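You operate a simulated robot arm through the tools that you are given. There is no shell and no other tool.

The job below is to be done with a simulated robot arm. You get a single attempt, and the scene is never put back.

## Task
Plug in the gold arc in the grey fixture and switch the cream box on.
Fine: close both latches first; the black plug goes into the arc before you switch on; the arc lights up and stays in the fixture; the grey plug stays in the box.

The check looks at the end state, three seconds after you hand in, the way a careful person would. Anything else that was tipped, shoved, dropped, spilled or broken makes it a failure.

## Robot
A 6-joint arm with a fingered hand, fixed in place. Base frame: the origin is at the foot of the arm, x ahead of it, y to its left, z up; the work surface is at about z = 0.799. Lengths are in m, angles in degrees, forces in N, time in s.
With the tool pointing down near the work surface it reaches from about 0.34 to 0.82 m from the base axis. Its first joint turns from -166.0 to 166.0 degrees. Payload 4 kg.
The TCP is the grasp point between the finger pads, 0.026 m short of the fingertips. In the tool frame z runs along the fingers and y along their closing line. The gripper opens to 0.132 m. The gripper's body begins 0.073 m behind the TCP. The gripper is a hand of 5 fingers: y runs from the thumb to the fingers, the wrist lies at [0, 0, -0.239] in the tool frame.
Orientation is told as [roll, pitch, yaw] about the base's x, y, z axes, in that order, counted from this pose: with the fingers straight down and closing along the base's y, the tool's x points along the base's -x, its y along +y and its z along -z.

## Interface
- The arm moves only by the tool nudge_tool. Its argument "targets" is a list of rows, each an object of numbers (a shift or turn left out is 0): "tx", "ty", "tz": the shift along the tool's x, y, z in m; "wx", "wy", "wz": the turn, a rotation vector about the tool's x, y, z in degrees. In form: [{"tx": .., "ty": .., "tz": .., "wx": .., "wy": .., "wz": ..}, ...]. A call has 1 to 20 rows; each row is the pose to reach, as a shift and turn from the pose commanded when the call began, along the tool's axes at that moment. A row lasts 0.2 s, in which the tool goes at most 0.05 m and 8.6 degrees; a call with a longer step from one row to the next is refused whole. Where a pose cannot be reached the arm comes as near as it can. A force on the tool above 40 N (or 10 N above the force at the start of the call, whichever is more), or a blocked arm, ends the call early, and 0.2 s more pass. In this call time passes only in rows, and 0.2 s behind the last. It gives the time, the measured TCP pose, the force on the tool (base axes), the opening and the grip force at its end, in the units of the frame above (readings bear some noise), with the torque about the TCP (base axes, N m) and any sound that the robot's microphone picked up.
- Cameras (640 x 400 px; columns grow to the right, rows downward): "scene" is fixed at [0.3995, 0.6508, 1.3759]; the picture's right is [-0.91, 0.41, 0.00], its down [0.37, 0.83, -0.41] and it looks along [-0.17, -0.38, -0.91] (base axes); focal length 214 px, centre (320, 200). "wrist" rides on the gripper at [0.085, 0.002, -0.097] in the tool frame; the picture's right is [-0.02, 1.00, 0.00], its down [-0.75, -0.02, -0.66] and it looks along [-0.66, -0.01, 0.75] (tool axes); focal length 270 px, centre (320, 200). There is no depth. A picture from a camera that has moved, and an enlarged one, comes with that camera's place and axes in the base frame and with its lens.
- grab_frame(camera): a new picture of that camera. The clock stands still meanwhile.
- set_fingers(finger1, finger2, finger3, finger4, thumb_bend): sets how far each is bent, from 0 (flat) to 1 (curled in); at 0.3 the hand is open as for a grip, at 0.7 the pads meet at the TCP. One left out holds its place. A second passes; each finger stops where it meets its share of the squeeze, and holds until it gets a number again. It is the only way to open and close the hand. It gives what a move gives, with no picture; readings hold the bend of each and the force on the fingers (four entries, about 0 where the hand has none), thumb and palm.
- enlarge(camera, box): a new picture of the part [left, top, right, bottom] of that camera's present view, enlarged. The clock stands still meanwhile.
- finish_job(): hands the job in; it is judged then, once.

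Nothing tells you positions but the pictures and the camera data. Unless the task says otherwise, let go and move clear before handing in.

The tools are called after ">>>" by a JSON object that holds its "fn" and its "kwargs". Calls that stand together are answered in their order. nudge_tool: Moves the arm, as the interface text tells. Its arguments: {"type":"object","properties":{"targets":{"type":"array","items":{"type":"object","properties":{"tx":{"type":"number"},"ty":{"type":"number"},"tz":{"type":"number"},"wx":{"type":"number"},"wy":{"type":"number"},"wz":{"type":"number"}}}}},"required":["targets"]} The other tools are called the same way: set_fingers (finger1, finger2, finger3, finger4, thumb_bend) moves the fingers one by one; grab_frame (camera) takes a picture; enlarge (camera, box) takes an enlarged picture of a part of a camera's view; finish_job () hands the job in.

At the start:

```text
t: 0.0
ee_pos: [0.2319, 0.4955, 1.1574]
orientation: [0.0, 0.0, 0.0]
wrist_force: [0.0, 0.4, 0.6]
torque: [-0.02, -0.01, -0.03]
gripper_width: 0.1318
grasp_force: 0.0
shape: jaw
bend: [0.3, 0.3, 0.3, 0.3, 0.3]
finger forces: [0.0, 0.0, 0.0, 0.0, 0.0, 0.0]
```

scene: 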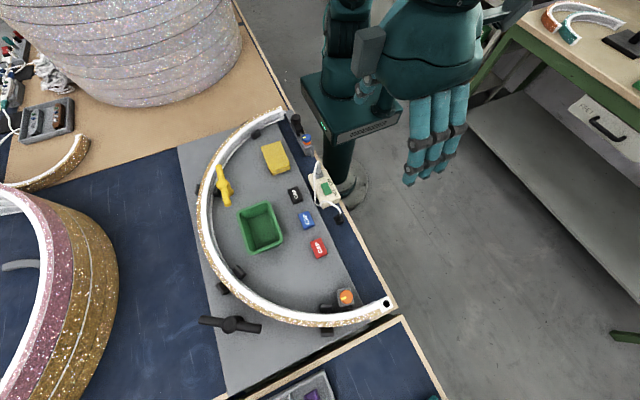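
wrist: 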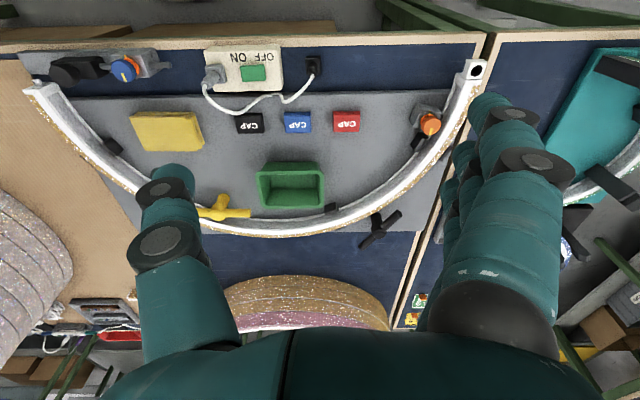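

I see a gold arc in a grey fixture, with a cream switch box with a cord and a black plug, plus yellow and black handles that may be the latches. I'll enlarge parts of the views before moving anything.

>>> {"fn": "enlarge", "kwargs": {"camera": "scene", "box": [180, 90, 400, 230]}}

>>> {"fn": "enlarge", "kwargs": {"camera": "scene", "box": [180, 220, 420, 370]}}

>>> {"fn": "enlarge", "kwargs": {"camera": "wrist", "box": [20, 30, 340, 230]}}

>>> {"fn": "enlarge", "kwargs": {"camera": "wrist", "box": [200, 30, 520, 230]}}

```text
2.86 times, centred on (290, 160) of scene
camera zoom: at [0.3995, 0.6508, 1.3759], right [-0.91, 0.41, 0.0], down [0.37, 0.83, -0.41], along [-0.17, -0.38, -0.91], focal length 613 px, centre (406, 314)
```

zoom: 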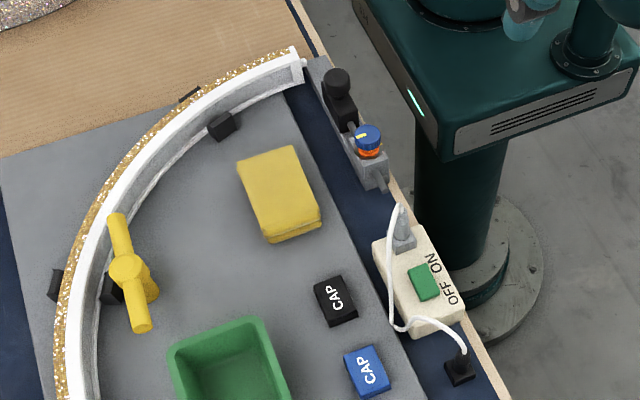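

```text
2.67 times, centred on (300, 295) of scene
camera zoom: at [0.3995, 0.6508, 1.3759], right [-0.91, 0.41, 0.0], down [0.37, 0.83, -0.41], along [-0.17, -0.38, -0.91], focal length 572 px, centre (373, -53)
```

zoom: 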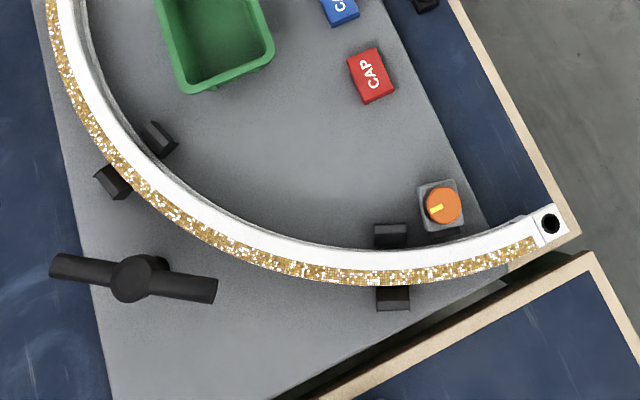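

```text
2.00 times, centred on (180, 130) of wrist
camera zoom: at [0.1447, 0.4971, 1.253], right [0.02, 1.0, 0.0], down [0.75, -0.02, 0.66], along [0.66, -0.01, -0.75], focal length 541 px, centre (600, 340)
```

zoom: 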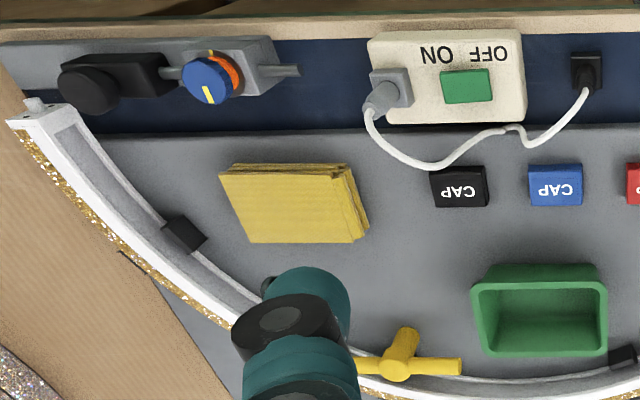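

```text
2.00 times, centred on (360, 130) of wrist
camera zoom: at [0.1447, 0.4971, 1.253], right [0.02, 1.0, 0.0], down [0.75, -0.02, 0.66], along [0.66, -0.01, -0.75], focal length 541 px, centre (240, 340)
```

zoom: 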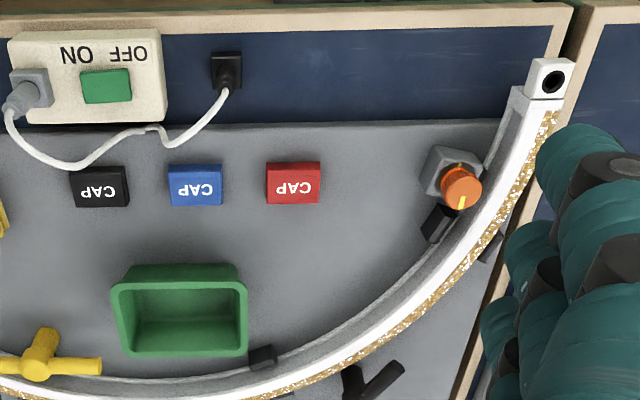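

The box sits near the base at about (0.26, 0.39) with the black plug at about (0.26, 0.49). One arc end, with a black socket, is at about (0.27, 0.73). I'll zoom in on the details.

>>> {"fn": "enlarge", "kwargs": {"camera": "wrist", "box": [20, 40, 180, 140]}}

>>> {"fn": "enlarge", "kwargs": {"camera": "wrist", "box": [190, 35, 350, 135]}}

>>> {"fn": "enlarge", "kwargs": {"camera": "wrist", "box": [380, 50, 508, 130]}}

>>> {"fn": "enlarge", "kwargs": {"camera": "wrist", "box": [180, 180, 420, 330]}}

>>> {"fn": "enlarge", "kwargs": {"camera": "scene", "box": [190, 150, 270, 200]}}

>>> {"fn": "enlarge", "kwargs": {"camera": "scene", "box": [190, 255, 286, 345]}}

>>> {"fn": "enlarge", "kwargs": {"camera": "scene", "box": [310, 280, 406, 340]}}

>>> {"fn": "enlarge", "kwargs": {"camera": "scene", "box": [270, 95, 366, 155]}}

>>> {"fn": "enlarge", "kwargs": {"camera": "scene", "box": [280, 150, 376, 230]}}

```text
4.00 times, centred on (100, 90) of wrist
camera zoom: at [0.1447, 0.4971, 1.253], right [0.02, 1.0, 0.0], down [0.75, -0.02, 0.66], along [0.66, -0.01, -0.75], focal length 1081 px, centre (1200, 640)
```

zoom: 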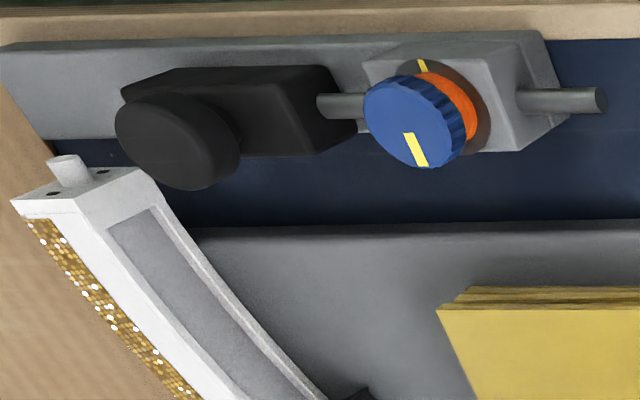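

```text
4.00 times, centred on (270, 85) of wrist
camera zoom: at [0.1447, 0.4971, 1.253], right [0.02, 1.0, 0.0], down [0.75, -0.02, 0.66], along [0.66, -0.01, -0.75], focal length 1081 px, centre (520, 660)
```

zoom: 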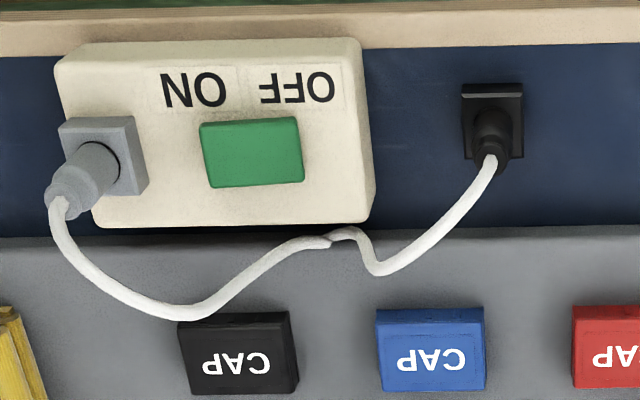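

```text
5.00 times, centred on (444, 90) of wrist
camera zoom: at [0.1447, 0.4971, 1.253], right [0.02, 1.0, 0.0], down [0.75, -0.02, 0.66], along [0.66, -0.01, -0.75], focal length 1351 px, centre (-300, 750)
```

zoom: 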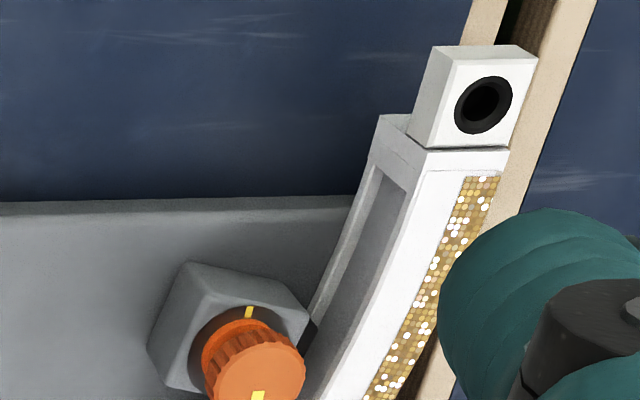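

```text
2.67 times, centred on (300, 255) of wrist
camera zoom: at [0.1447, 0.4971, 1.253], right [0.02, 1.0, 0.0], down [0.75, -0.02, 0.66], along [0.66, -0.01, -0.75], focal length 721 px, centre (373, 53)
```

zoom: 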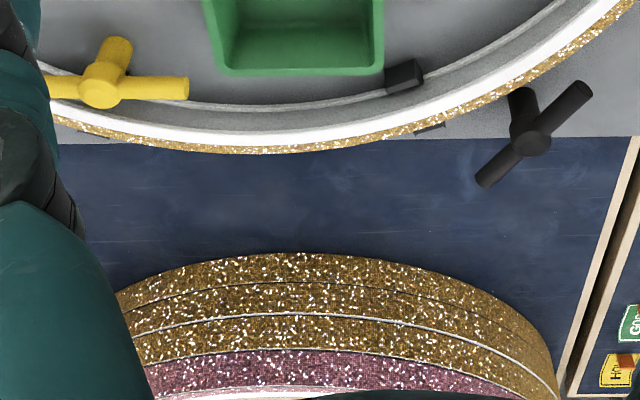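

```text
8.00 times, centred on (230, 175) of scene
camera zoom: at [0.3995, 0.6508, 1.3759], right [-0.91, 0.41, 0.0], down [0.37, 0.83, -0.41], along [-0.17, -0.38, -0.91], focal length 1716 px, centre (1040, 400)
```

zoom: 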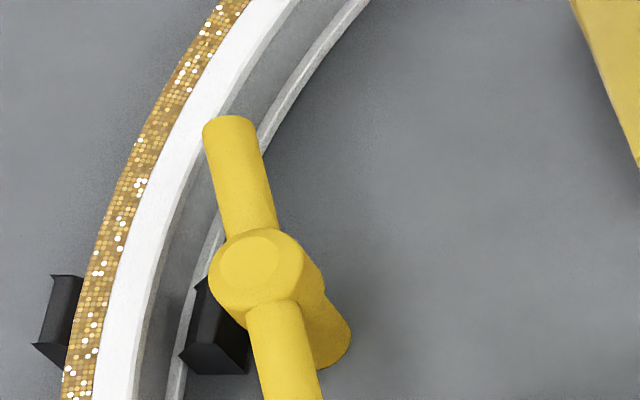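

```text
4.44 times, centred on (238, 300) of scene
camera zoom: at [0.3995, 0.6508, 1.3759], right [-0.91, 0.41, 0.0], down [0.37, 0.83, -0.41], along [-0.17, -0.38, -0.91], focal length 953 px, centre (684, -244)
```

zoom: 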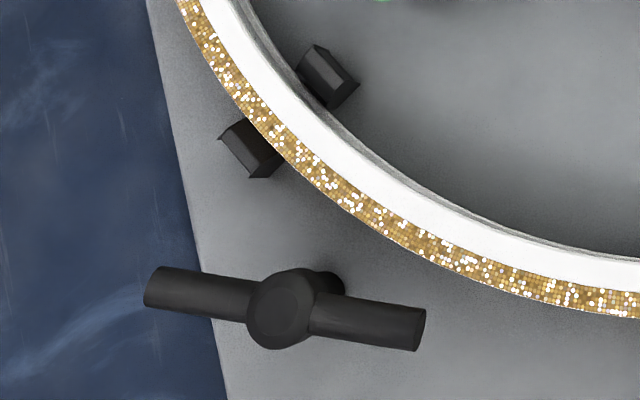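

```text
6.67 times, centred on (358, 310) of scene
camera zoom: at [0.3995, 0.6508, 1.3759], right [-0.91, 0.41, 0.0], down [0.37, 0.83, -0.41], along [-0.17, -0.38, -0.91], focal length 1430 px, centre (67, -533)
```

zoom: 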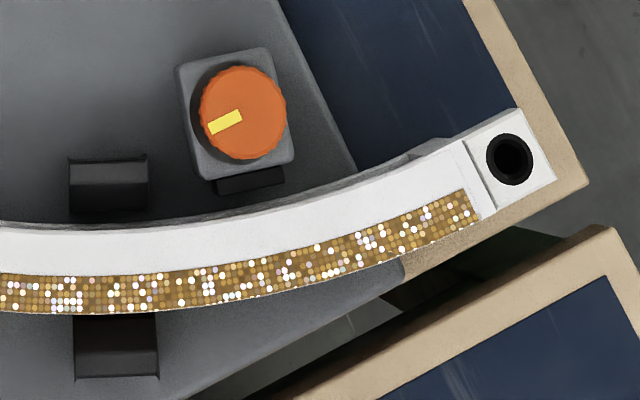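

```text
6.67 times, centred on (318, 125) of scene
camera zoom: at [0.3995, 0.6508, 1.3759], right [-0.91, 0.41, 0.0], down [0.37, 0.83, -0.41], along [-0.17, -0.38, -0.91], focal length 1430 px, centre (333, 700)
```

zoom: 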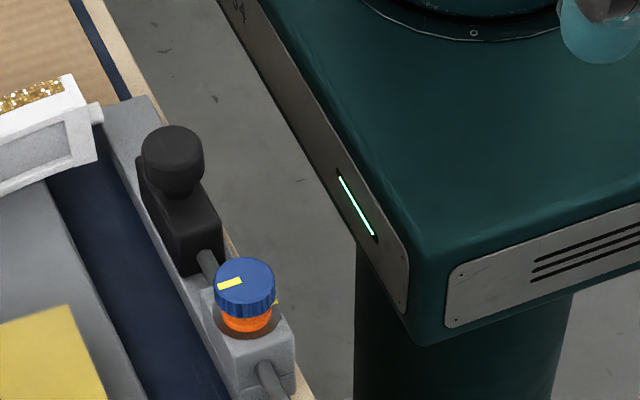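

```text
5.00 times, centred on (328, 190) of scene
camera zoom: at [0.3995, 0.6508, 1.3759], right [-0.91, 0.41, 0.0], down [0.37, 0.83, -0.41], along [-0.17, -0.38, -0.91], focal length 1072 px, centre (280, 250)
```

zoom: 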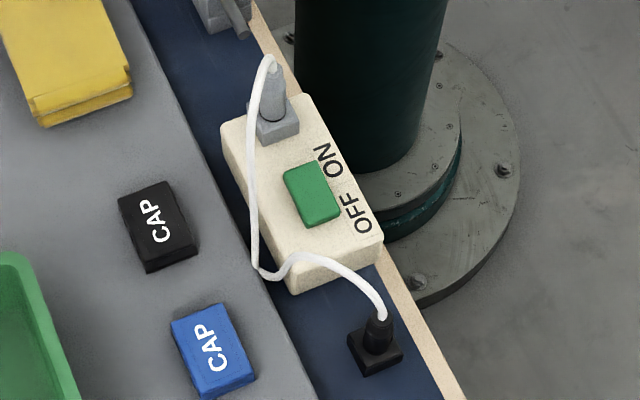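

Besides the box and plug I see a yellow and a black T-handle on posts beside the arc, an orange knob, and a blue knob with a slider. I'll look closer at the surroundings and the handles to work out which ones are the latches.

>>> {"fn": "enlarge", "kwargs": {"camera": "wrist", "box": [540, 40, 640, 240]}}

>>> {"fn": "enlarge", "kwargs": {"camera": "scene", "box": [520, 0, 640, 90]}}

>>> {"fn": "enlarge", "kwargs": {"camera": "scene", "box": [0, 30, 100, 200]}}

>>> {"fn": "enlarge", "kwargs": {"camera": "scene", "box": [200, 320, 460, 400]}}

>>> {"fn": "enlarge", "kwargs": {"camera": "wrist", "box": [0, 240, 180, 400]}}

```text
2.00 times, centred on (590, 140) of wrist
camera zoom: at [0.1447, 0.4971, 1.253], right [0.02, 1.0, 0.0], down [0.75, -0.02, 0.66], along [0.66, -0.01, -0.75], focal length 541 px, centre (-220, 320)
```

zoom: 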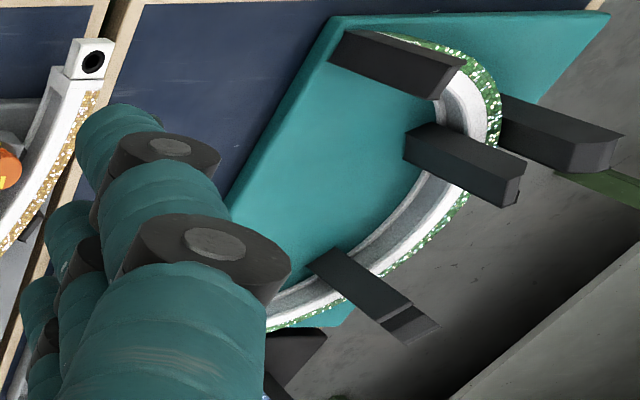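

```text
4.44 times, centred on (580, 45) of scene
camera zoom: at [0.3995, 0.6508, 1.3759], right [-0.91, 0.41, 0.0], down [0.37, 0.83, -0.41], along [-0.17, -0.38, -0.91], focal length 953 px, centre (-836, 889)
```

zoom: 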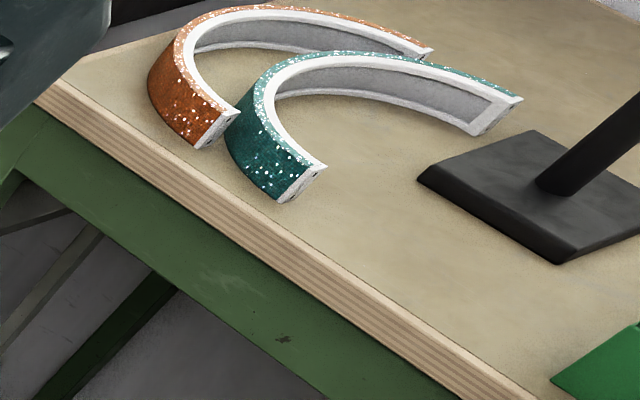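

```text
2.35 times, centred on (50, 115) of scene
camera zoom: at [0.3995, 0.6508, 1.3759], right [-0.91, 0.41, 0.0], down [0.37, 0.83, -0.41], along [-0.17, -0.38, -0.91], focal length 505 px, centre (955, 400)
```

zoom: 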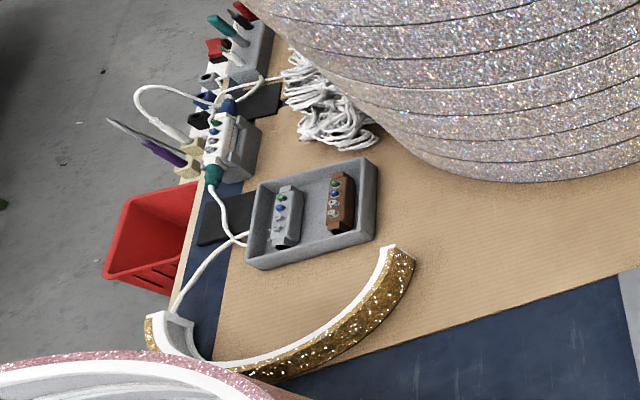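

```text
2.46 times, centred on (330, 360) of scene
camera zoom: at [0.3995, 0.6508, 1.3759], right [-0.91, 0.41, 0.0], down [0.37, 0.83, -0.41], along [-0.17, -0.38, -0.91], focal length 528 px, centre (295, -194)
```

zoom: 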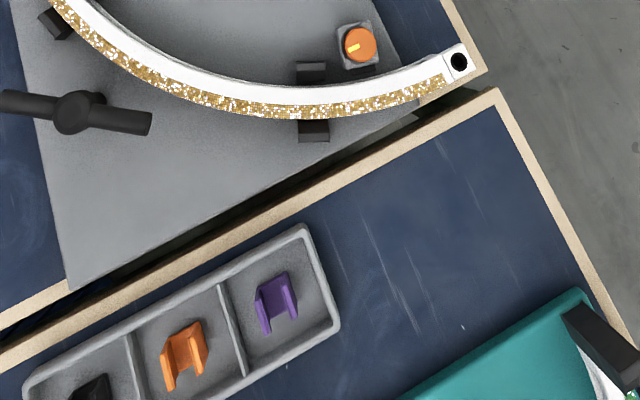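

```text
2.50 times, centred on (90, 320) of wrist
camera zoom: at [0.1447, 0.4971, 1.253], right [0.02, 1.0, 0.0], down [0.75, -0.02, 0.66], along [0.66, -0.01, -0.75], focal length 676 px, centre (895, -100)
```

zoom: 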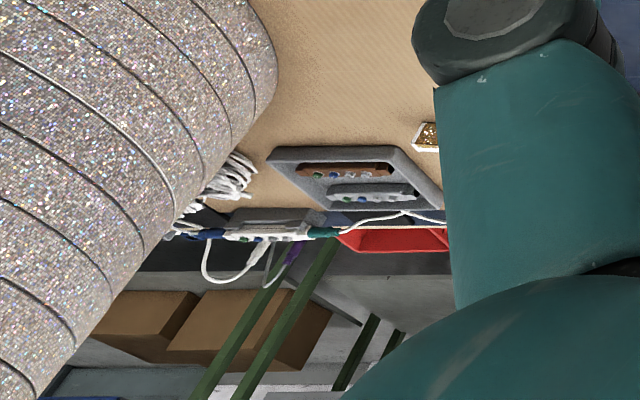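

The T-handles sit on vertical posts next to the arc: yellow at about (0.53, 0.27) inside it, black at about (0.595, 0.62) outside it. They look like swing latches whose bars should turn over the arc, so I'll move above the yellow one to check.

>>> {"fn": "nudge_tool", "kwargs": {"targets": [{"tx": -0.03, "ty": -0.03, "tz": 0.0}, {"tx": -0.06, "ty": -0.06, "tz": 0.01}, {"tx": -0.09, "ty": -0.09, "tz": 0.03}, {"tx": -0.12, "ty": -0.12, "tz": 0.05}, {"tx": -0.14, "ty": -0.15, "tz": 0.07}, {"tx": -0.16, "ty": -0.18, "tz": 0.09}, {"tx": -0.18, "ty": -0.2, "tz": 0.11}, {"tx": -0.19, "ty": -0.225, "tz": 0.13}]}}

>>> {"fn": "grab_frame", "kwargs": {"camera": "wrist"}}

>>> {"fn": "grab_frame", "kwargs": {"camera": "scene"}}

```text
t: 1.8
ee_pos: [0.4219, 0.2729, 1.0259]
orientation: [0.1, 0.0, -0.1]
wrist_force: [-0.1, 0.1, -0.4]
torque: [0.02, 0.03, 0.0]
gripper_width: 0.1319
grasp_force: 0.0
shape: jaw
bend: [0.3, 0.3, 0.3, 0.3, 0.3]
finger forces: [0.0, 0.1, 0.1, 0.0, 0.1, 0.1]
```

```text
taken
camera wrist: at [0.3364, 0.2737, 1.1214], right [0.02, 1.0, 0.0], down [0.75, -0.02, 0.66], along [0.66, -0.01, -0.75], focal length 270 px, centre (320, 200)
```

wrist: 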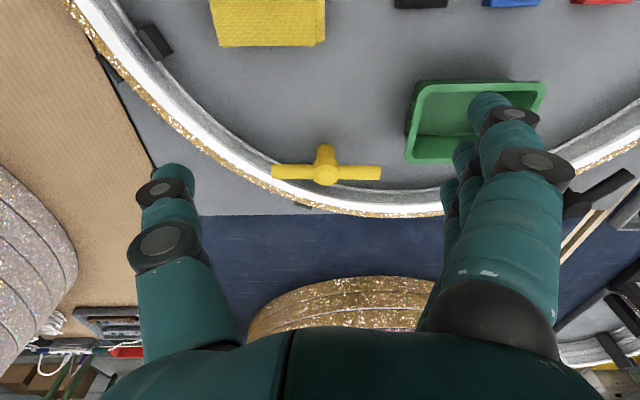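

```text
taken
```

scene: 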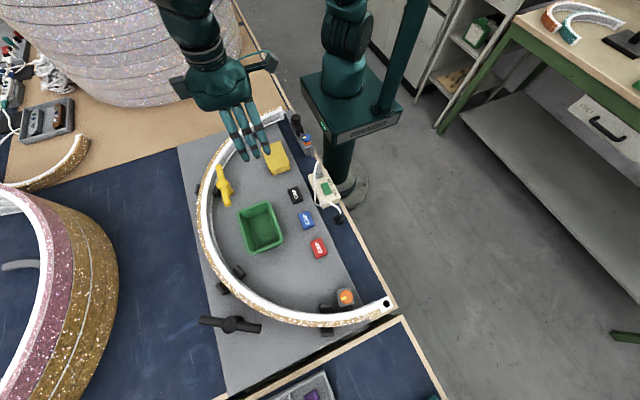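

>>> {"fn": "enlarge", "kwargs": {"camera": "wrist", "box": [240, 110, 420, 230]}}

>>> {"fn": "enlarge", "kwargs": {"camera": "wrist", "box": [60, 0, 200, 100]}}

>>> {"fn": "enlarge", "kwargs": {"camera": "wrist", "box": [540, 140, 640, 260]}}

```text
3.33 times, centred on (330, 170) of wrist
camera zoom: at [0.3364, 0.2737, 1.1214], right [0.02, 1.0, 0.0], down [0.75, -0.02, 0.66], along [0.66, -0.01, -0.75], focal length 901 px, centre (287, 300)
```

zoom: 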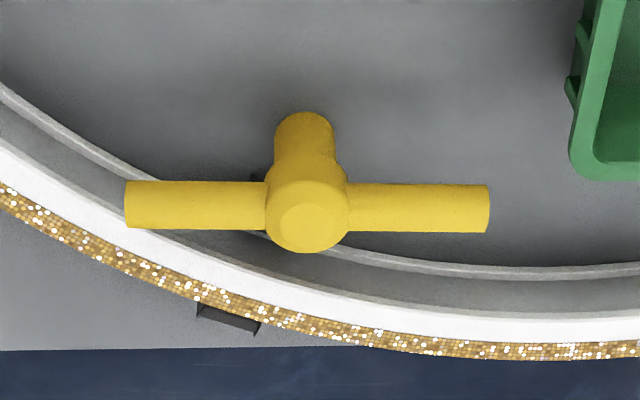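

```text
4.00 times, centred on (130, 50) of wrist
camera zoom: at [0.3364, 0.2737, 1.1214], right [0.02, 1.0, 0.0], down [0.75, -0.02, 0.66], along [0.66, -0.01, -0.75], focal length 1081 px, centre (1080, 800)
```

zoom: 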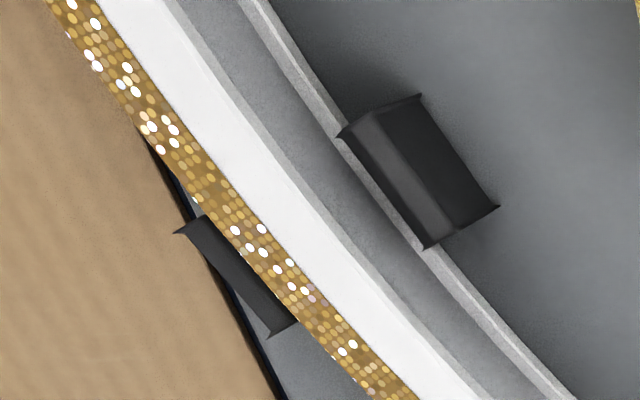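

```text
3.33 times, centred on (590, 200) of wrist
camera zoom: at [0.3364, 0.2737, 1.1214], right [0.02, 1.0, 0.0], down [0.75, -0.02, 0.66], along [0.66, -0.01, -0.75], focal length 901 px, centre (-580, 200)
```

zoom: 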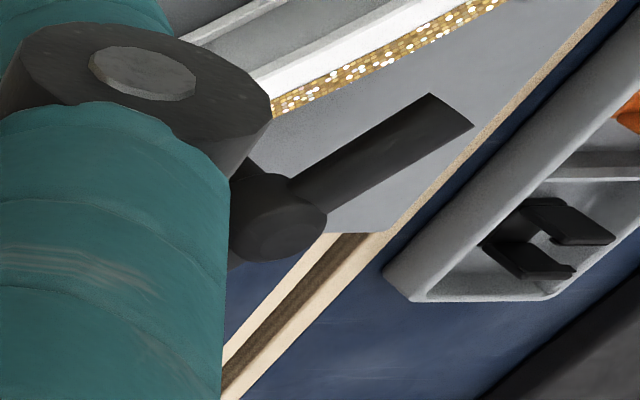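

Both T-bars lie roughly along the arc, so both latches are open; turned radially they would just cover the arc's width. Before acting I'll check the plug, the cord and the orange knob more closely.

>>> {"fn": "nudge_tool", "kwargs": {"targets": [{"tx": 0.03, "ty": 0.03}, {"tx": 0.06, "ty": 0.06}, {"tx": 0.09, "ty": 0.09}, {"tx": 0.11, "ty": 0.12, "tz": 0.0}, {"tx": 0.12, "ty": 0.16, "tz": 0.0}, {"tx": 0.12, "ty": 0.2, "tz": 0.0}]}}

>>> {"fn": "grab_frame", "kwargs": {"camera": "wrist"}}

>>> {"fn": "enlarge", "kwargs": {"camera": "scene", "box": [300, 150, 364, 230]}}

```text
t: 3.2
ee_pos: [0.2995, 0.4713, 1.0261]
orientation: [0.0, 0.0, 0.0]
wrist_force: [-0.4, 0.5, 0.4]
torque: [-0.01, -0.01, 0.0]
gripper_width: 0.1317
grasp_force: 0.0
shape: jaw
bend: [0.3, 0.3, 0.3, 0.3, 0.3]
finger forces: [0.0, 0.0, 0.0, 0.0, 0.1, 0.0]
```

```text
taken
camera wrist: at [0.2137, 0.4723, 1.1221], right [0.02, 1.0, 0.0], down [0.75, -0.02, 0.66], along [0.66, -0.01, -0.75], focal length 270 px, centre (320, 200)
```

wrist: 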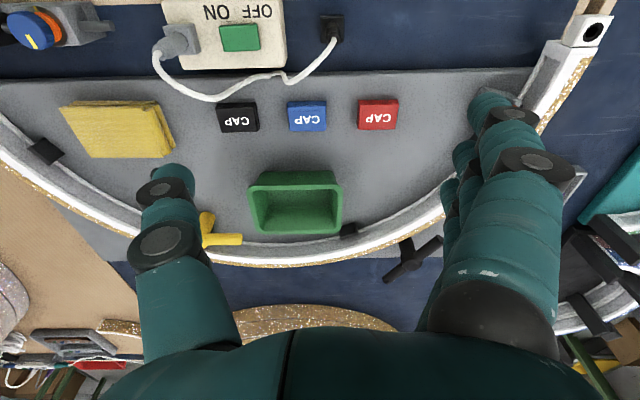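

```text
5.00 times, centred on (332, 190) of scene
camera zoom: at [0.3995, 0.6508, 1.3759], right [-0.91, 0.41, 0.0], down [0.37, 0.83, -0.41], along [-0.17, -0.38, -0.91], focal length 1072 px, centre (260, 250)
```

zoom: 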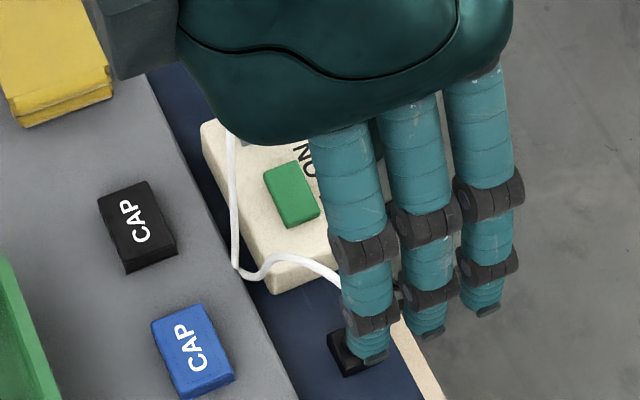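

>>> {"fn": "enlarge", "kwargs": {"camera": "wrist", "box": [140, 0, 360, 130]}}

>>> {"fn": "enlarge", "kwargs": {"camera": "wrist", "box": [290, 0, 370, 80]}}

>>> {"fn": "enlarge", "kwargs": {"camera": "wrist", "box": [500, 0, 640, 120]}}

>>> {"fn": "enlarge", "kwargs": {"camera": "wrist", "box": [0, 0, 120, 80]}}

>>> {"fn": "enlarge", "kwargs": {"camera": "wrist", "box": [320, 200, 460, 300]}}

```text
2.91 times, centred on (250, 65) of wrist
camera zoom: at [0.2137, 0.4723, 1.1221], right [0.02, 1.0, 0.0], down [0.75, -0.02, 0.66], along [0.66, -0.01, -0.75], focal length 786 px, centre (524, 593)
```

zoom: 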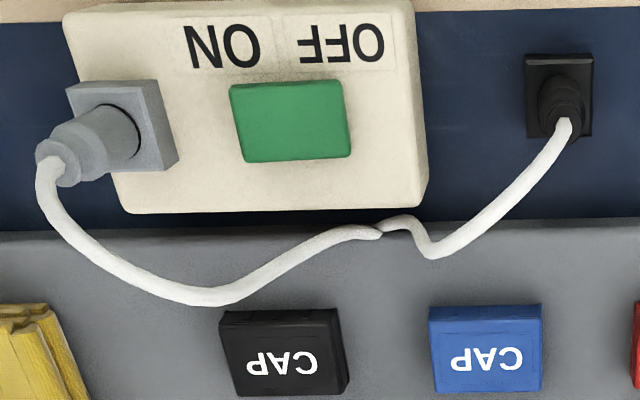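

```text
5.00 times, centred on (330, 40) of wrist
camera zoom: at [0.2137, 0.4723, 1.1221], right [0.02, 1.0, 0.0], down [0.75, -0.02, 0.66], along [0.66, -0.01, -0.75], focal length 1351 px, centre (270, 1000)
```

zoom: 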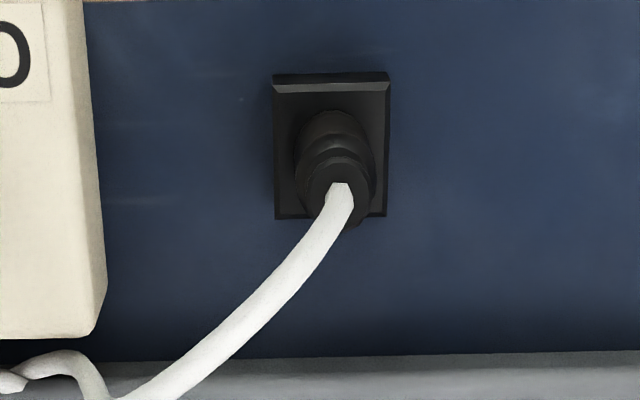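

```text
3.33 times, centred on (570, 60) of wrist
camera zoom: at [0.2137, 0.4723, 1.1221], right [0.02, 1.0, 0.0], down [0.75, -0.02, 0.66], along [0.66, -0.01, -0.75], focal length 901 px, centre (-513, 667)
```

zoom: 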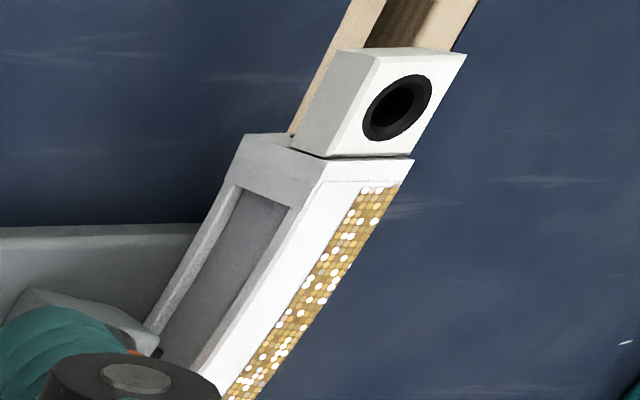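

```text
5.00 times, centred on (60, 40) of wrist
camera zoom: at [0.2137, 0.4723, 1.1221], right [0.02, 1.0, 0.0], down [0.75, -0.02, 0.66], along [0.66, -0.01, -0.75], focal length 1351 px, centre (1620, 1000)
```

zoom: 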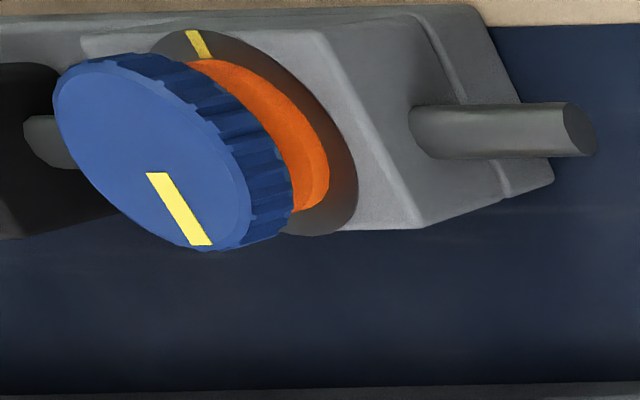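

```text
4.00 times, centred on (390, 250) of wrist
camera zoom: at [0.2137, 0.4723, 1.1221], right [0.02, 1.0, 0.0], down [0.75, -0.02, 0.66], along [0.66, -0.01, -0.75], focal length 1081 px, centre (40, 0)
```

zoom: 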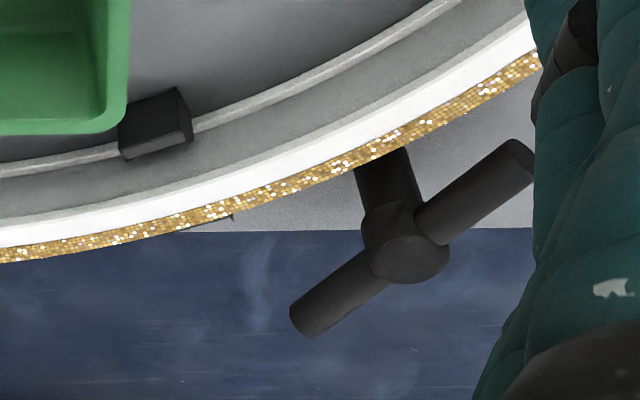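

>>> {"fn": "enlarge", "kwargs": {"camera": "wrist", "box": [255, 60, 305, 92]}}

>>> {"fn": "enlarge", "kwargs": {"camera": "wrist", "box": [140, 10, 240, 110]}}

```text
12.50 times, centred on (280, 76) of wrist
camera zoom: at [0.2137, 0.4723, 1.1221], right [0.02, 1.0, 0.0], down [0.75, -0.02, 0.66], along [0.66, -0.01, -0.75], focal length 3379 px, centre (820, 1750)
```

zoom: 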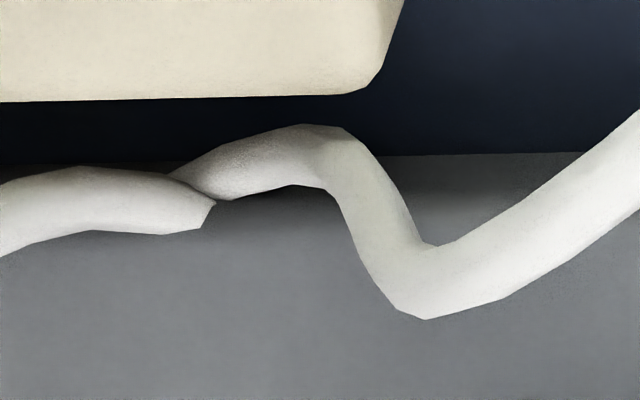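

```text
4.00 times, centred on (190, 60) of wrist
camera zoom: at [0.2137, 0.4723, 1.1221], right [0.02, 1.0, 0.0], down [0.75, -0.02, 0.66], along [0.66, -0.01, -0.75], focal length 1081 px, centre (840, 760)
```

zoom: 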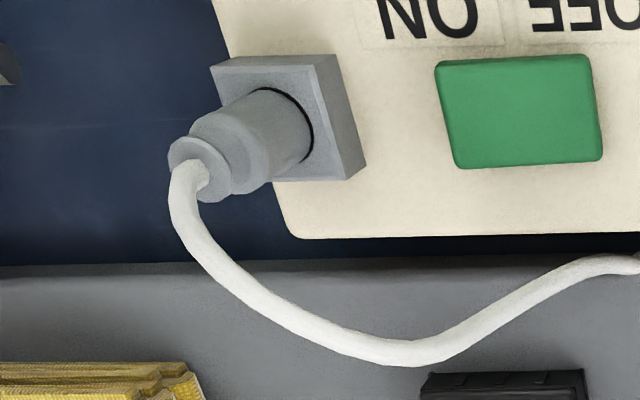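

The T-bars are the swing latches; each needs about 70° counter-clockwise to lie across the arc. The black plug stands at about (0.264, 0.485), and the arc's socket faces up at (0.267, 0.724). I'll form a single pointing finger first and check how it looks.

>>> {"fn": "set_fingers", "kwargs": {"finger1": 0.3, "finger2": 1.0, "finger3": 1.0, "finger4": 1.0, "thumb_bend": 0.3}}

>>> {"fn": "grab_frame", "kwargs": {"camera": "wrist"}}

>>> {"fn": "grab_frame", "kwargs": {"camera": "scene"}}

```text
t: 4.2
ee_pos: [0.2991, 0.4709, 1.0256]
orientation: [0.0, 0.0, 0.1]
wrist_force: [-0.2, -0.3, -0.6]
torque: [-0.02, -0.01, -0.02]
gripper_width: 0.1392
grasp_force: 0.2
shape: fingers
bend: [0.3, 1.0, 1.0, 1.0, 0.3]
finger forces: [0.0, 0.0, 0.1, 0.1, 0.0, 0.0]
```

```text
taken
camera wrist: at [0.2139, 0.472, 1.1217], right [0.02, 1.0, 0.0], down [0.75, -0.02, 0.66], along [0.66, -0.01, -0.75], focal length 270 px, centre (320, 200)
```

wrist: 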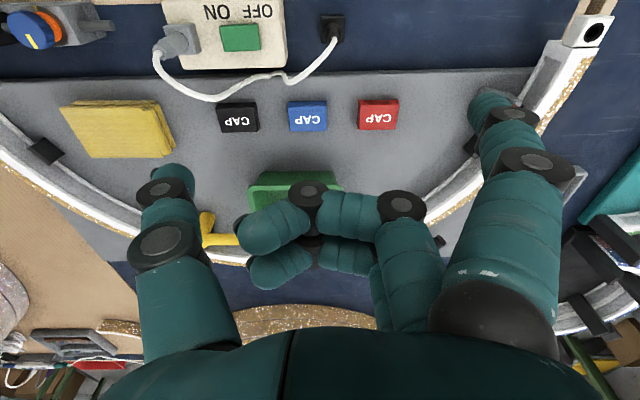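

```text
taken
```

scene: 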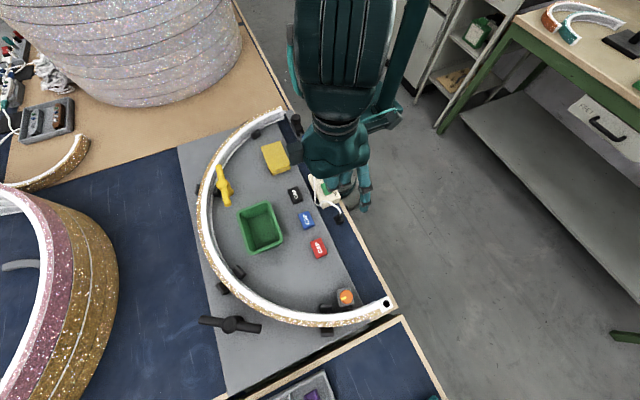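

The index finger (finger1) now points straight down about 75 mm to the side of the TCP. I'll move it above the open space behind the yellow bar's near end.

>>> {"fn": "nudge_tool", "kwargs": {"targets": [{"tx": -0.025, "ty": -0.033, "tz": 0.0}, {"tx": -0.05, "ty": -0.066, "tz": 0.0}, {"tx": -0.075, "ty": -0.099, "tz": 0.005}, {"tx": -0.1, "ty": -0.132, "tz": 0.015}, {"tx": -0.125, "ty": -0.165, "tz": 0.025}, {"tx": -0.15, "ty": -0.198, "tz": 0.035}, {"tx": -0.175, "ty": -0.231, "tz": 0.045}, {"tx": -0.2, "ty": -0.264, "tz": 0.055}, {"tx": -0.225, "ty": -0.297, "tz": 0.065}, {"tx": -0.244, "ty": -0.325, "tz": 0.076}]}}

>>> {"fn": "grab_frame", "kwargs": {"camera": "wrist"}}

>>> {"fn": "grab_frame", "kwargs": {"camera": "scene"}}

```text
t: 6.4
ee_pos: [0.543, 0.1453, 0.9485]
orientation: [0.0, 0.0, 0.2]
wrist_force: [-0.3, 0.6, -0.1]
torque: [-0.01, -0.02, 0.01]
gripper_width: 0.1394
grasp_force: 0.1
shape: fingers
bend: [0.3, 1.0, 1.0, 1.0, 0.3]
finger forces: [0.1, 0.0, 0.0, 0.0, 0.0, 0.0]
```

```text
taken
camera wrist: at [0.4583, 0.1449, 1.0451], right [0.02, 1.0, 0.0], down [0.75, -0.01, 0.66], along [0.66, -0.01, -0.75], focal length 270 px, centre (320, 200)
```

wrist: 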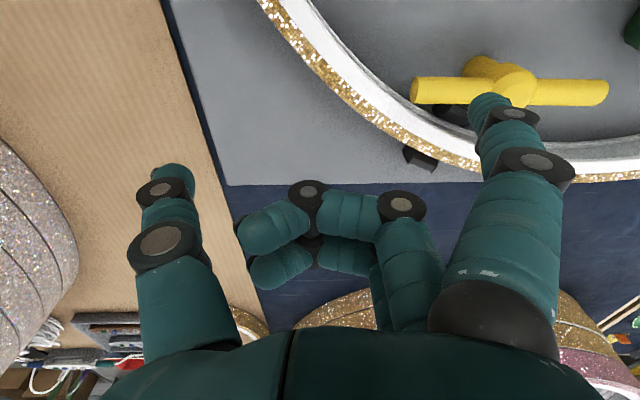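

```text
taken
```

scene: 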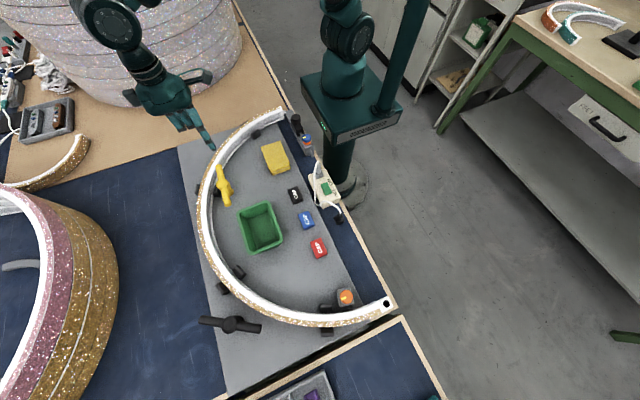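

>>> {"fn": "enlarge", "kwargs": {"camera": "scene", "box": [180, 110, 260, 210]}}

>>> {"fn": "enlarge", "kwargs": {"camera": "wrist", "box": [390, 30, 640, 190]}}

```text
4.00 times, centred on (220, 160) of scene
camera zoom: at [0.3995, 0.6508, 1.3759], right [-0.91, 0.41, 0.0], down [0.37, 0.83, -0.41], along [-0.17, -0.38, -0.91], focal length 858 px, centre (720, 360)
```

zoom: 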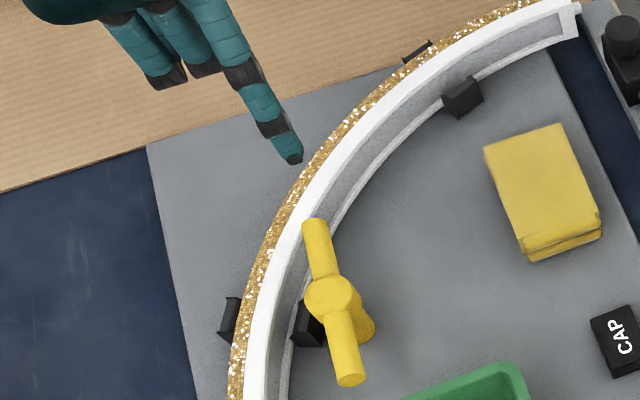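

```text
2.50 times, centred on (515, 110) of wrist
camera zoom: at [0.4583, 0.1449, 1.0451], right [0.02, 1.0, 0.0], down [0.75, -0.01, 0.66], along [0.66, -0.01, -0.75], focal length 676 px, centre (-168, 425)
```

zoom: 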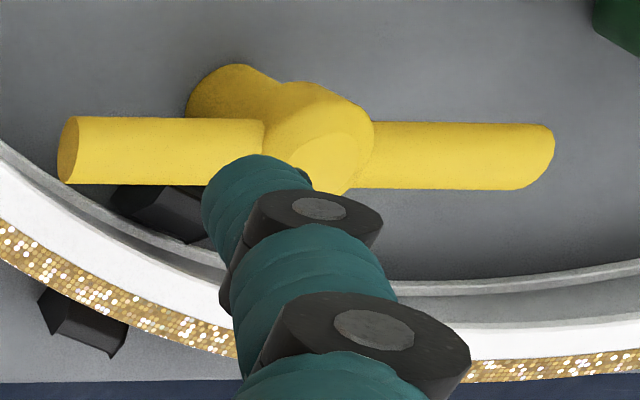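

>>> {"fn": "nudge_tool", "kwargs": {"targets": [{"tx": 0.015, "tz": 0.0}, {"tx": 0.015, "tz": 0.03}, {"tx": 0.015, "tz": 0.055}, {"tx": 0.015, "tz": 0.072}]}}

>>> {"fn": "enlarge", "kwargs": {"camera": "scene", "box": [190, 135, 254, 215]}}

>>> {"fn": "enlarge", "kwargs": {"camera": "wrist", "box": [390, 30, 640, 190]}}

```text
t: 7.4
ee_pos: [0.5299, 0.1451, 0.8765]
orientation: [0.0, -0.1, -0.1]
wrist_force: [0.3, -0.1, -0.5]
torque: [0.06, 0.03, -0.01]
gripper_width: 0.1392
grasp_force: 0.1
shape: fingers
bend: [0.3, 1.0, 1.0, 1.0, 0.3]
finger forces: [0.0, 0.1, 0.1, 0.1, 0.0, 0.1]
```

```text
5.00 times, centred on (222, 175) of scene
camera zoom: at [0.3995, 0.6508, 1.3759], right [-0.91, 0.41, 0.0], down [0.37, 0.83, -0.41], along [-0.17, -0.38, -0.91], focal length 1072 px, centre (810, 325)
```

zoom: 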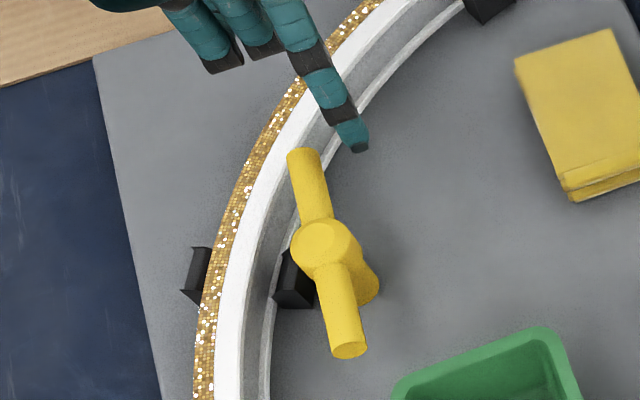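

```text
2.50 times, centred on (515, 110) of wrist
camera zoom: at [0.4444, 0.1465, 0.9729], right [0.02, 1.0, 0.0], down [0.75, -0.02, 0.66], along [0.66, -0.01, -0.75], focal length 676 px, centre (-168, 425)
```

zoom: 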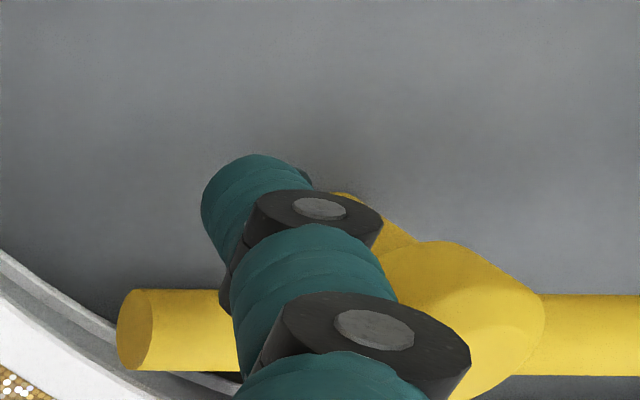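

The finger is just behind the yellow bar at about the right height (bar axis near z 0.85). I'll push the bar gently along a circular path around its hub.

>>> {"fn": "nudge_tool", "kwargs": {"targets": [{"tx": 0.0, "ty": 0.005, "tz": 0.003}, {"tx": -0.009, "ty": 0.009, "tz": 0.003}, {"tx": -0.0174, "ty": 0.0097, "tz": 0.003}, {"tx": -0.0228, "ty": 0.0083, "tz": 0.003}, {"tx": -0.0281, "ty": 0.0068, "tz": 0.003}, {"tx": -0.035, "ty": 0.0066, "tz": 0.003}, {"tx": -0.0414, "ty": 0.0065, "tz": 0.003}]}}

>>> {"fn": "enlarge", "kwargs": {"camera": "scene", "box": [190, 135, 254, 215]}}

>>> {"fn": "enlarge", "kwargs": {"camera": "wrist", "box": [390, 30, 640, 190]}}

```text
t: 9.0
ee_pos: [0.5702, 0.1522, 0.8758]
orientation: [0.0, -0.1, 0.0]
wrist_force: [0.2, -0.3, 0.7]
torque: [0.02, 0.03, 0.01]
gripper_width: 0.1396
grasp_force: 0.1
shape: fingers
bend: [0.3, 1.0, 1.0, 1.0, 0.3]
finger forces: [0.2, 0.0, 0.1, 0.1, 0.0, 0.0]
```

```text
5.00 times, centred on (222, 175) of scene
camera zoom: at [0.3995, 0.6508, 1.3759], right [-0.91, 0.41, 0.0], down [0.37, 0.83, -0.41], along [-0.17, -0.38, -0.91], focal length 1072 px, centre (810, 325)
```

zoom: 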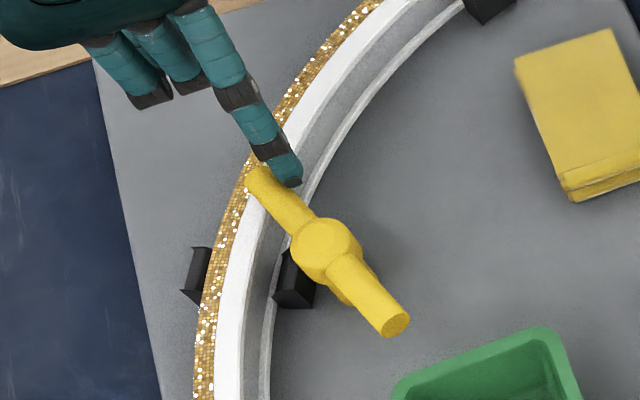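

```text
2.50 times, centred on (515, 110) of wrist
camera zoom: at [0.4849, 0.153, 0.9717], right [0.02, 1.0, 0.0], down [0.75, -0.02, 0.66], along [0.66, -0.01, -0.75], focal length 676 px, centre (-168, 425)
```

zoom: 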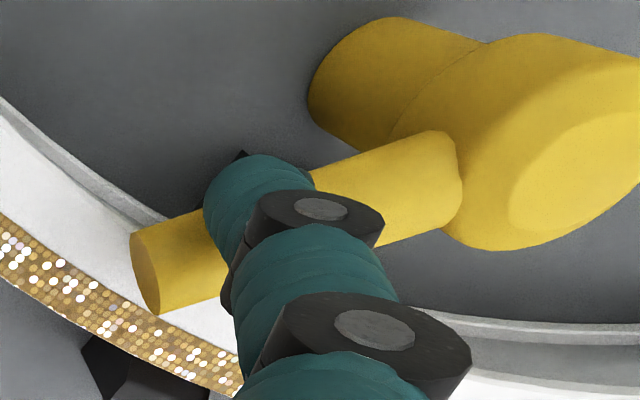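

The yellow latch turns freely and stays where it is put. I'll push it on until the bar points straight across the arc.

>>> {"fn": "nudge_tool", "kwargs": {"targets": [{"tx": -0.0065, "ty": 0.0012}, {"tx": -0.0129, "ty": 0.0031}, {"tx": -0.019, "ty": 0.006}, {"tx": -0.0244, "ty": 0.0095}, {"tx": -0.028, "ty": 0.0127}]}}

>>> {"fn": "enlarge", "kwargs": {"camera": "scene", "box": [190, 135, 254, 215]}}

>>> {"fn": "enlarge", "kwargs": {"camera": "wrist", "box": [390, 30, 640, 190]}}

```text
t: 10.2
ee_pos: [0.5991, 0.1646, 0.8758]
orientation: [0.0, 0.1, 0.0]
wrist_force: [0.1, 0.3, -1.1]
torque: [0.0, 0.01, 0.01]
gripper_width: 0.1391
grasp_force: 0.0
shape: fingers
bend: [0.3, 1.0, 1.0, 1.0, 0.3]
finger forces: [0.1, 0.0, 0.1, 0.0, 0.0, 0.1]
```

```text
5.00 times, centred on (222, 175) of scene
camera zoom: at [0.3995, 0.6508, 1.3759], right [-0.91, 0.41, 0.0], down [0.37, 0.83, -0.41], along [-0.17, -0.38, -0.91], focal length 1072 px, centre (810, 325)
```

zoom: 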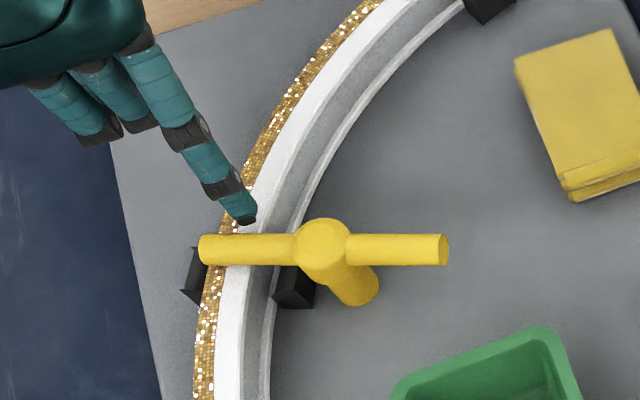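

```text
2.50 times, centred on (515, 110) of wrist
camera zoom: at [0.5143, 0.1667, 0.9708], right [0.02, 1.0, 0.0], down [0.75, -0.02, 0.66], along [0.66, -0.01, -0.75], focal length 676 px, centre (-168, 425)
```

zoom: 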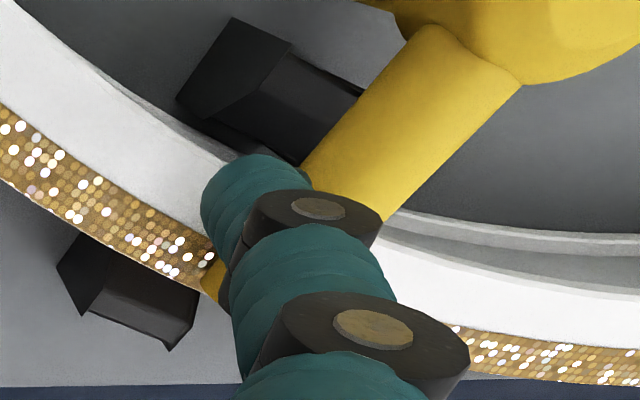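

The yellow bar now lies straight across the arc. I'll press very slightly further to see whether it is against a stop.

>>> {"fn": "nudge_tool", "kwargs": {"targets": [{"tx": -0.002, "ty": 0.002}, {"tx": -0.004, "ty": 0.0045}, {"tx": -0.005, "ty": 0.0065}]}}

>>> {"fn": "enlarge", "kwargs": {"camera": "scene", "box": [190, 135, 254, 215]}}

```text
t: 11.0
ee_pos: [0.6024, 0.172, 0.8752]
orientation: [0.0, 0.1, 0.0]
wrist_force: [-4.7, -4.4, 6.6]
torque: [0.41, 0.3, 0.48]
gripper_width: 0.1374
grasp_force: 3.9
shape: fingers
bend: [0.31, 1.0, 1.0, 1.0, 0.3]
finger forces: [8.0, 0.0, 0.0, 0.0, 0.0, 0.0]
```

```text
5.00 times, centred on (222, 175) of scene
camera zoom: at [0.3995, 0.6508, 1.3759], right [-0.91, 0.41, 0.0], down [0.37, 0.83, -0.41], along [-0.17, -0.38, -0.91], focal length 1072 px, centre (810, 325)
```

zoom: 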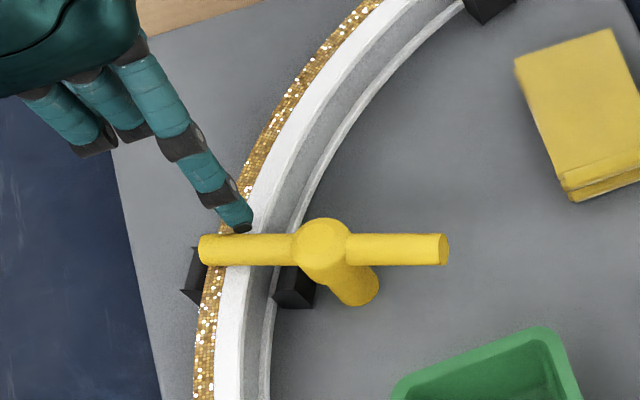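

Yellow is firmly against its stop and closed. I'll back off, lift, and swing over to the black latch with the hand turned so the index finger reaches outward.

>>> {"fn": "nudge_tool", "kwargs": {"targets": [{"tx": 0.004, "ty": -0.008, "tz": 0.0}, {"tx": 0.006, "ty": -0.015, "tz": -0.01}, {"tx": 0.006, "ty": -0.015, "tz": -0.045}, {"tx": 0.006, "ty": -0.015, "tz": -0.085}]}}

>>> {"fn": "nudge_tool", "kwargs": {"targets": [{"tx": 0.007, "ty": 0.036, "wz": 6}, {"tx": 0.014, "ty": 0.072, "wz": 12}, {"tx": 0.021, "ty": 0.108, "wz": 18}, {"tx": 0.028, "ty": 0.144, "wz": 24}, {"tx": 0.035, "ty": 0.18, "wz": 30}, {"tx": 0.042, "ty": 0.216, "wz": 36}, {"tx": 0.049, "ty": 0.252, "wz": 42}, {"tx": 0.056, "ty": 0.288, "wz": 48}, {"tx": 0.063, "ty": 0.324, "wz": 54}, {"tx": 0.07, "ty": 0.36, "wz": 60}, {"tx": 0.077, "ty": 0.396, "wz": 65}, {"tx": 0.084, "ty": 0.432, "wz": 70}, {"tx": 0.09, "ty": 0.466, "wz": 75}]}}

>>> {"fn": "grab_frame", "kwargs": {"camera": "scene"}}

>>> {"fn": "grab_frame", "kwargs": {"camera": "wrist"}}

```text
t: 12.0
ee_pos: [0.5975, 0.1576, 0.9604]
orientation: [0.0, 0.0, 0.1]
wrist_force: [-0.1, 0.2, 0.3]
torque: [0.02, 0.0, -0.02]
gripper_width: 0.1392
grasp_force: 0.0
shape: fingers
bend: [0.3, 1.0, 1.0, 1.0, 0.3]
finger forces: [0.0, 0.0, 0.1, 0.0, 0.0, 0.0]
```

```text
t: 14.8
ee_pos: [0.5028, 0.6194, 0.9578]
orientation: [0.0, 0.0, -75.2]
wrist_force: [-0.4, -0.1, -0.2]
torque: [-0.03, 0.0, 0.01]
gripper_width: 0.1388
grasp_force: 0.0
shape: fingers
bend: [0.3, 1.0, 1.0, 1.0, 0.3]
finger forces: [0.0, 0.1, 0.1, 0.0, 0.0, 0.1]
out of reach, approached as far as the arm can: row 13
```

```text
taken
```

scene: 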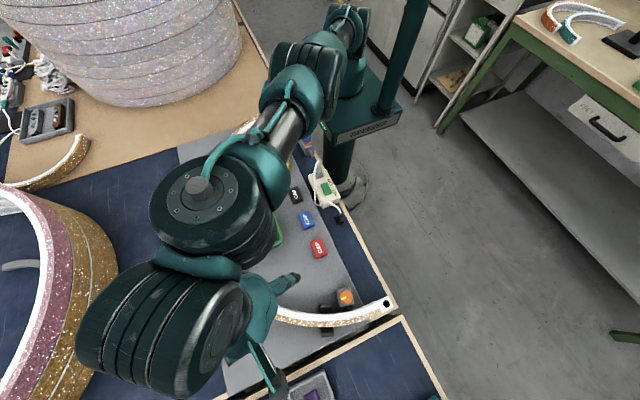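

```text
taken
camera wrist: at [0.4824, 0.7018, 1.054], right [0.97, 0.24, 0.0], down [0.18, -0.73, 0.66], along [0.16, -0.64, -0.75], focal length 270 px, centre (320, 200)
```

wrist: 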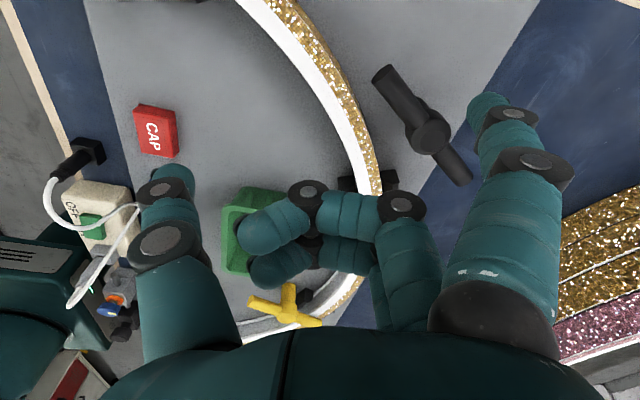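

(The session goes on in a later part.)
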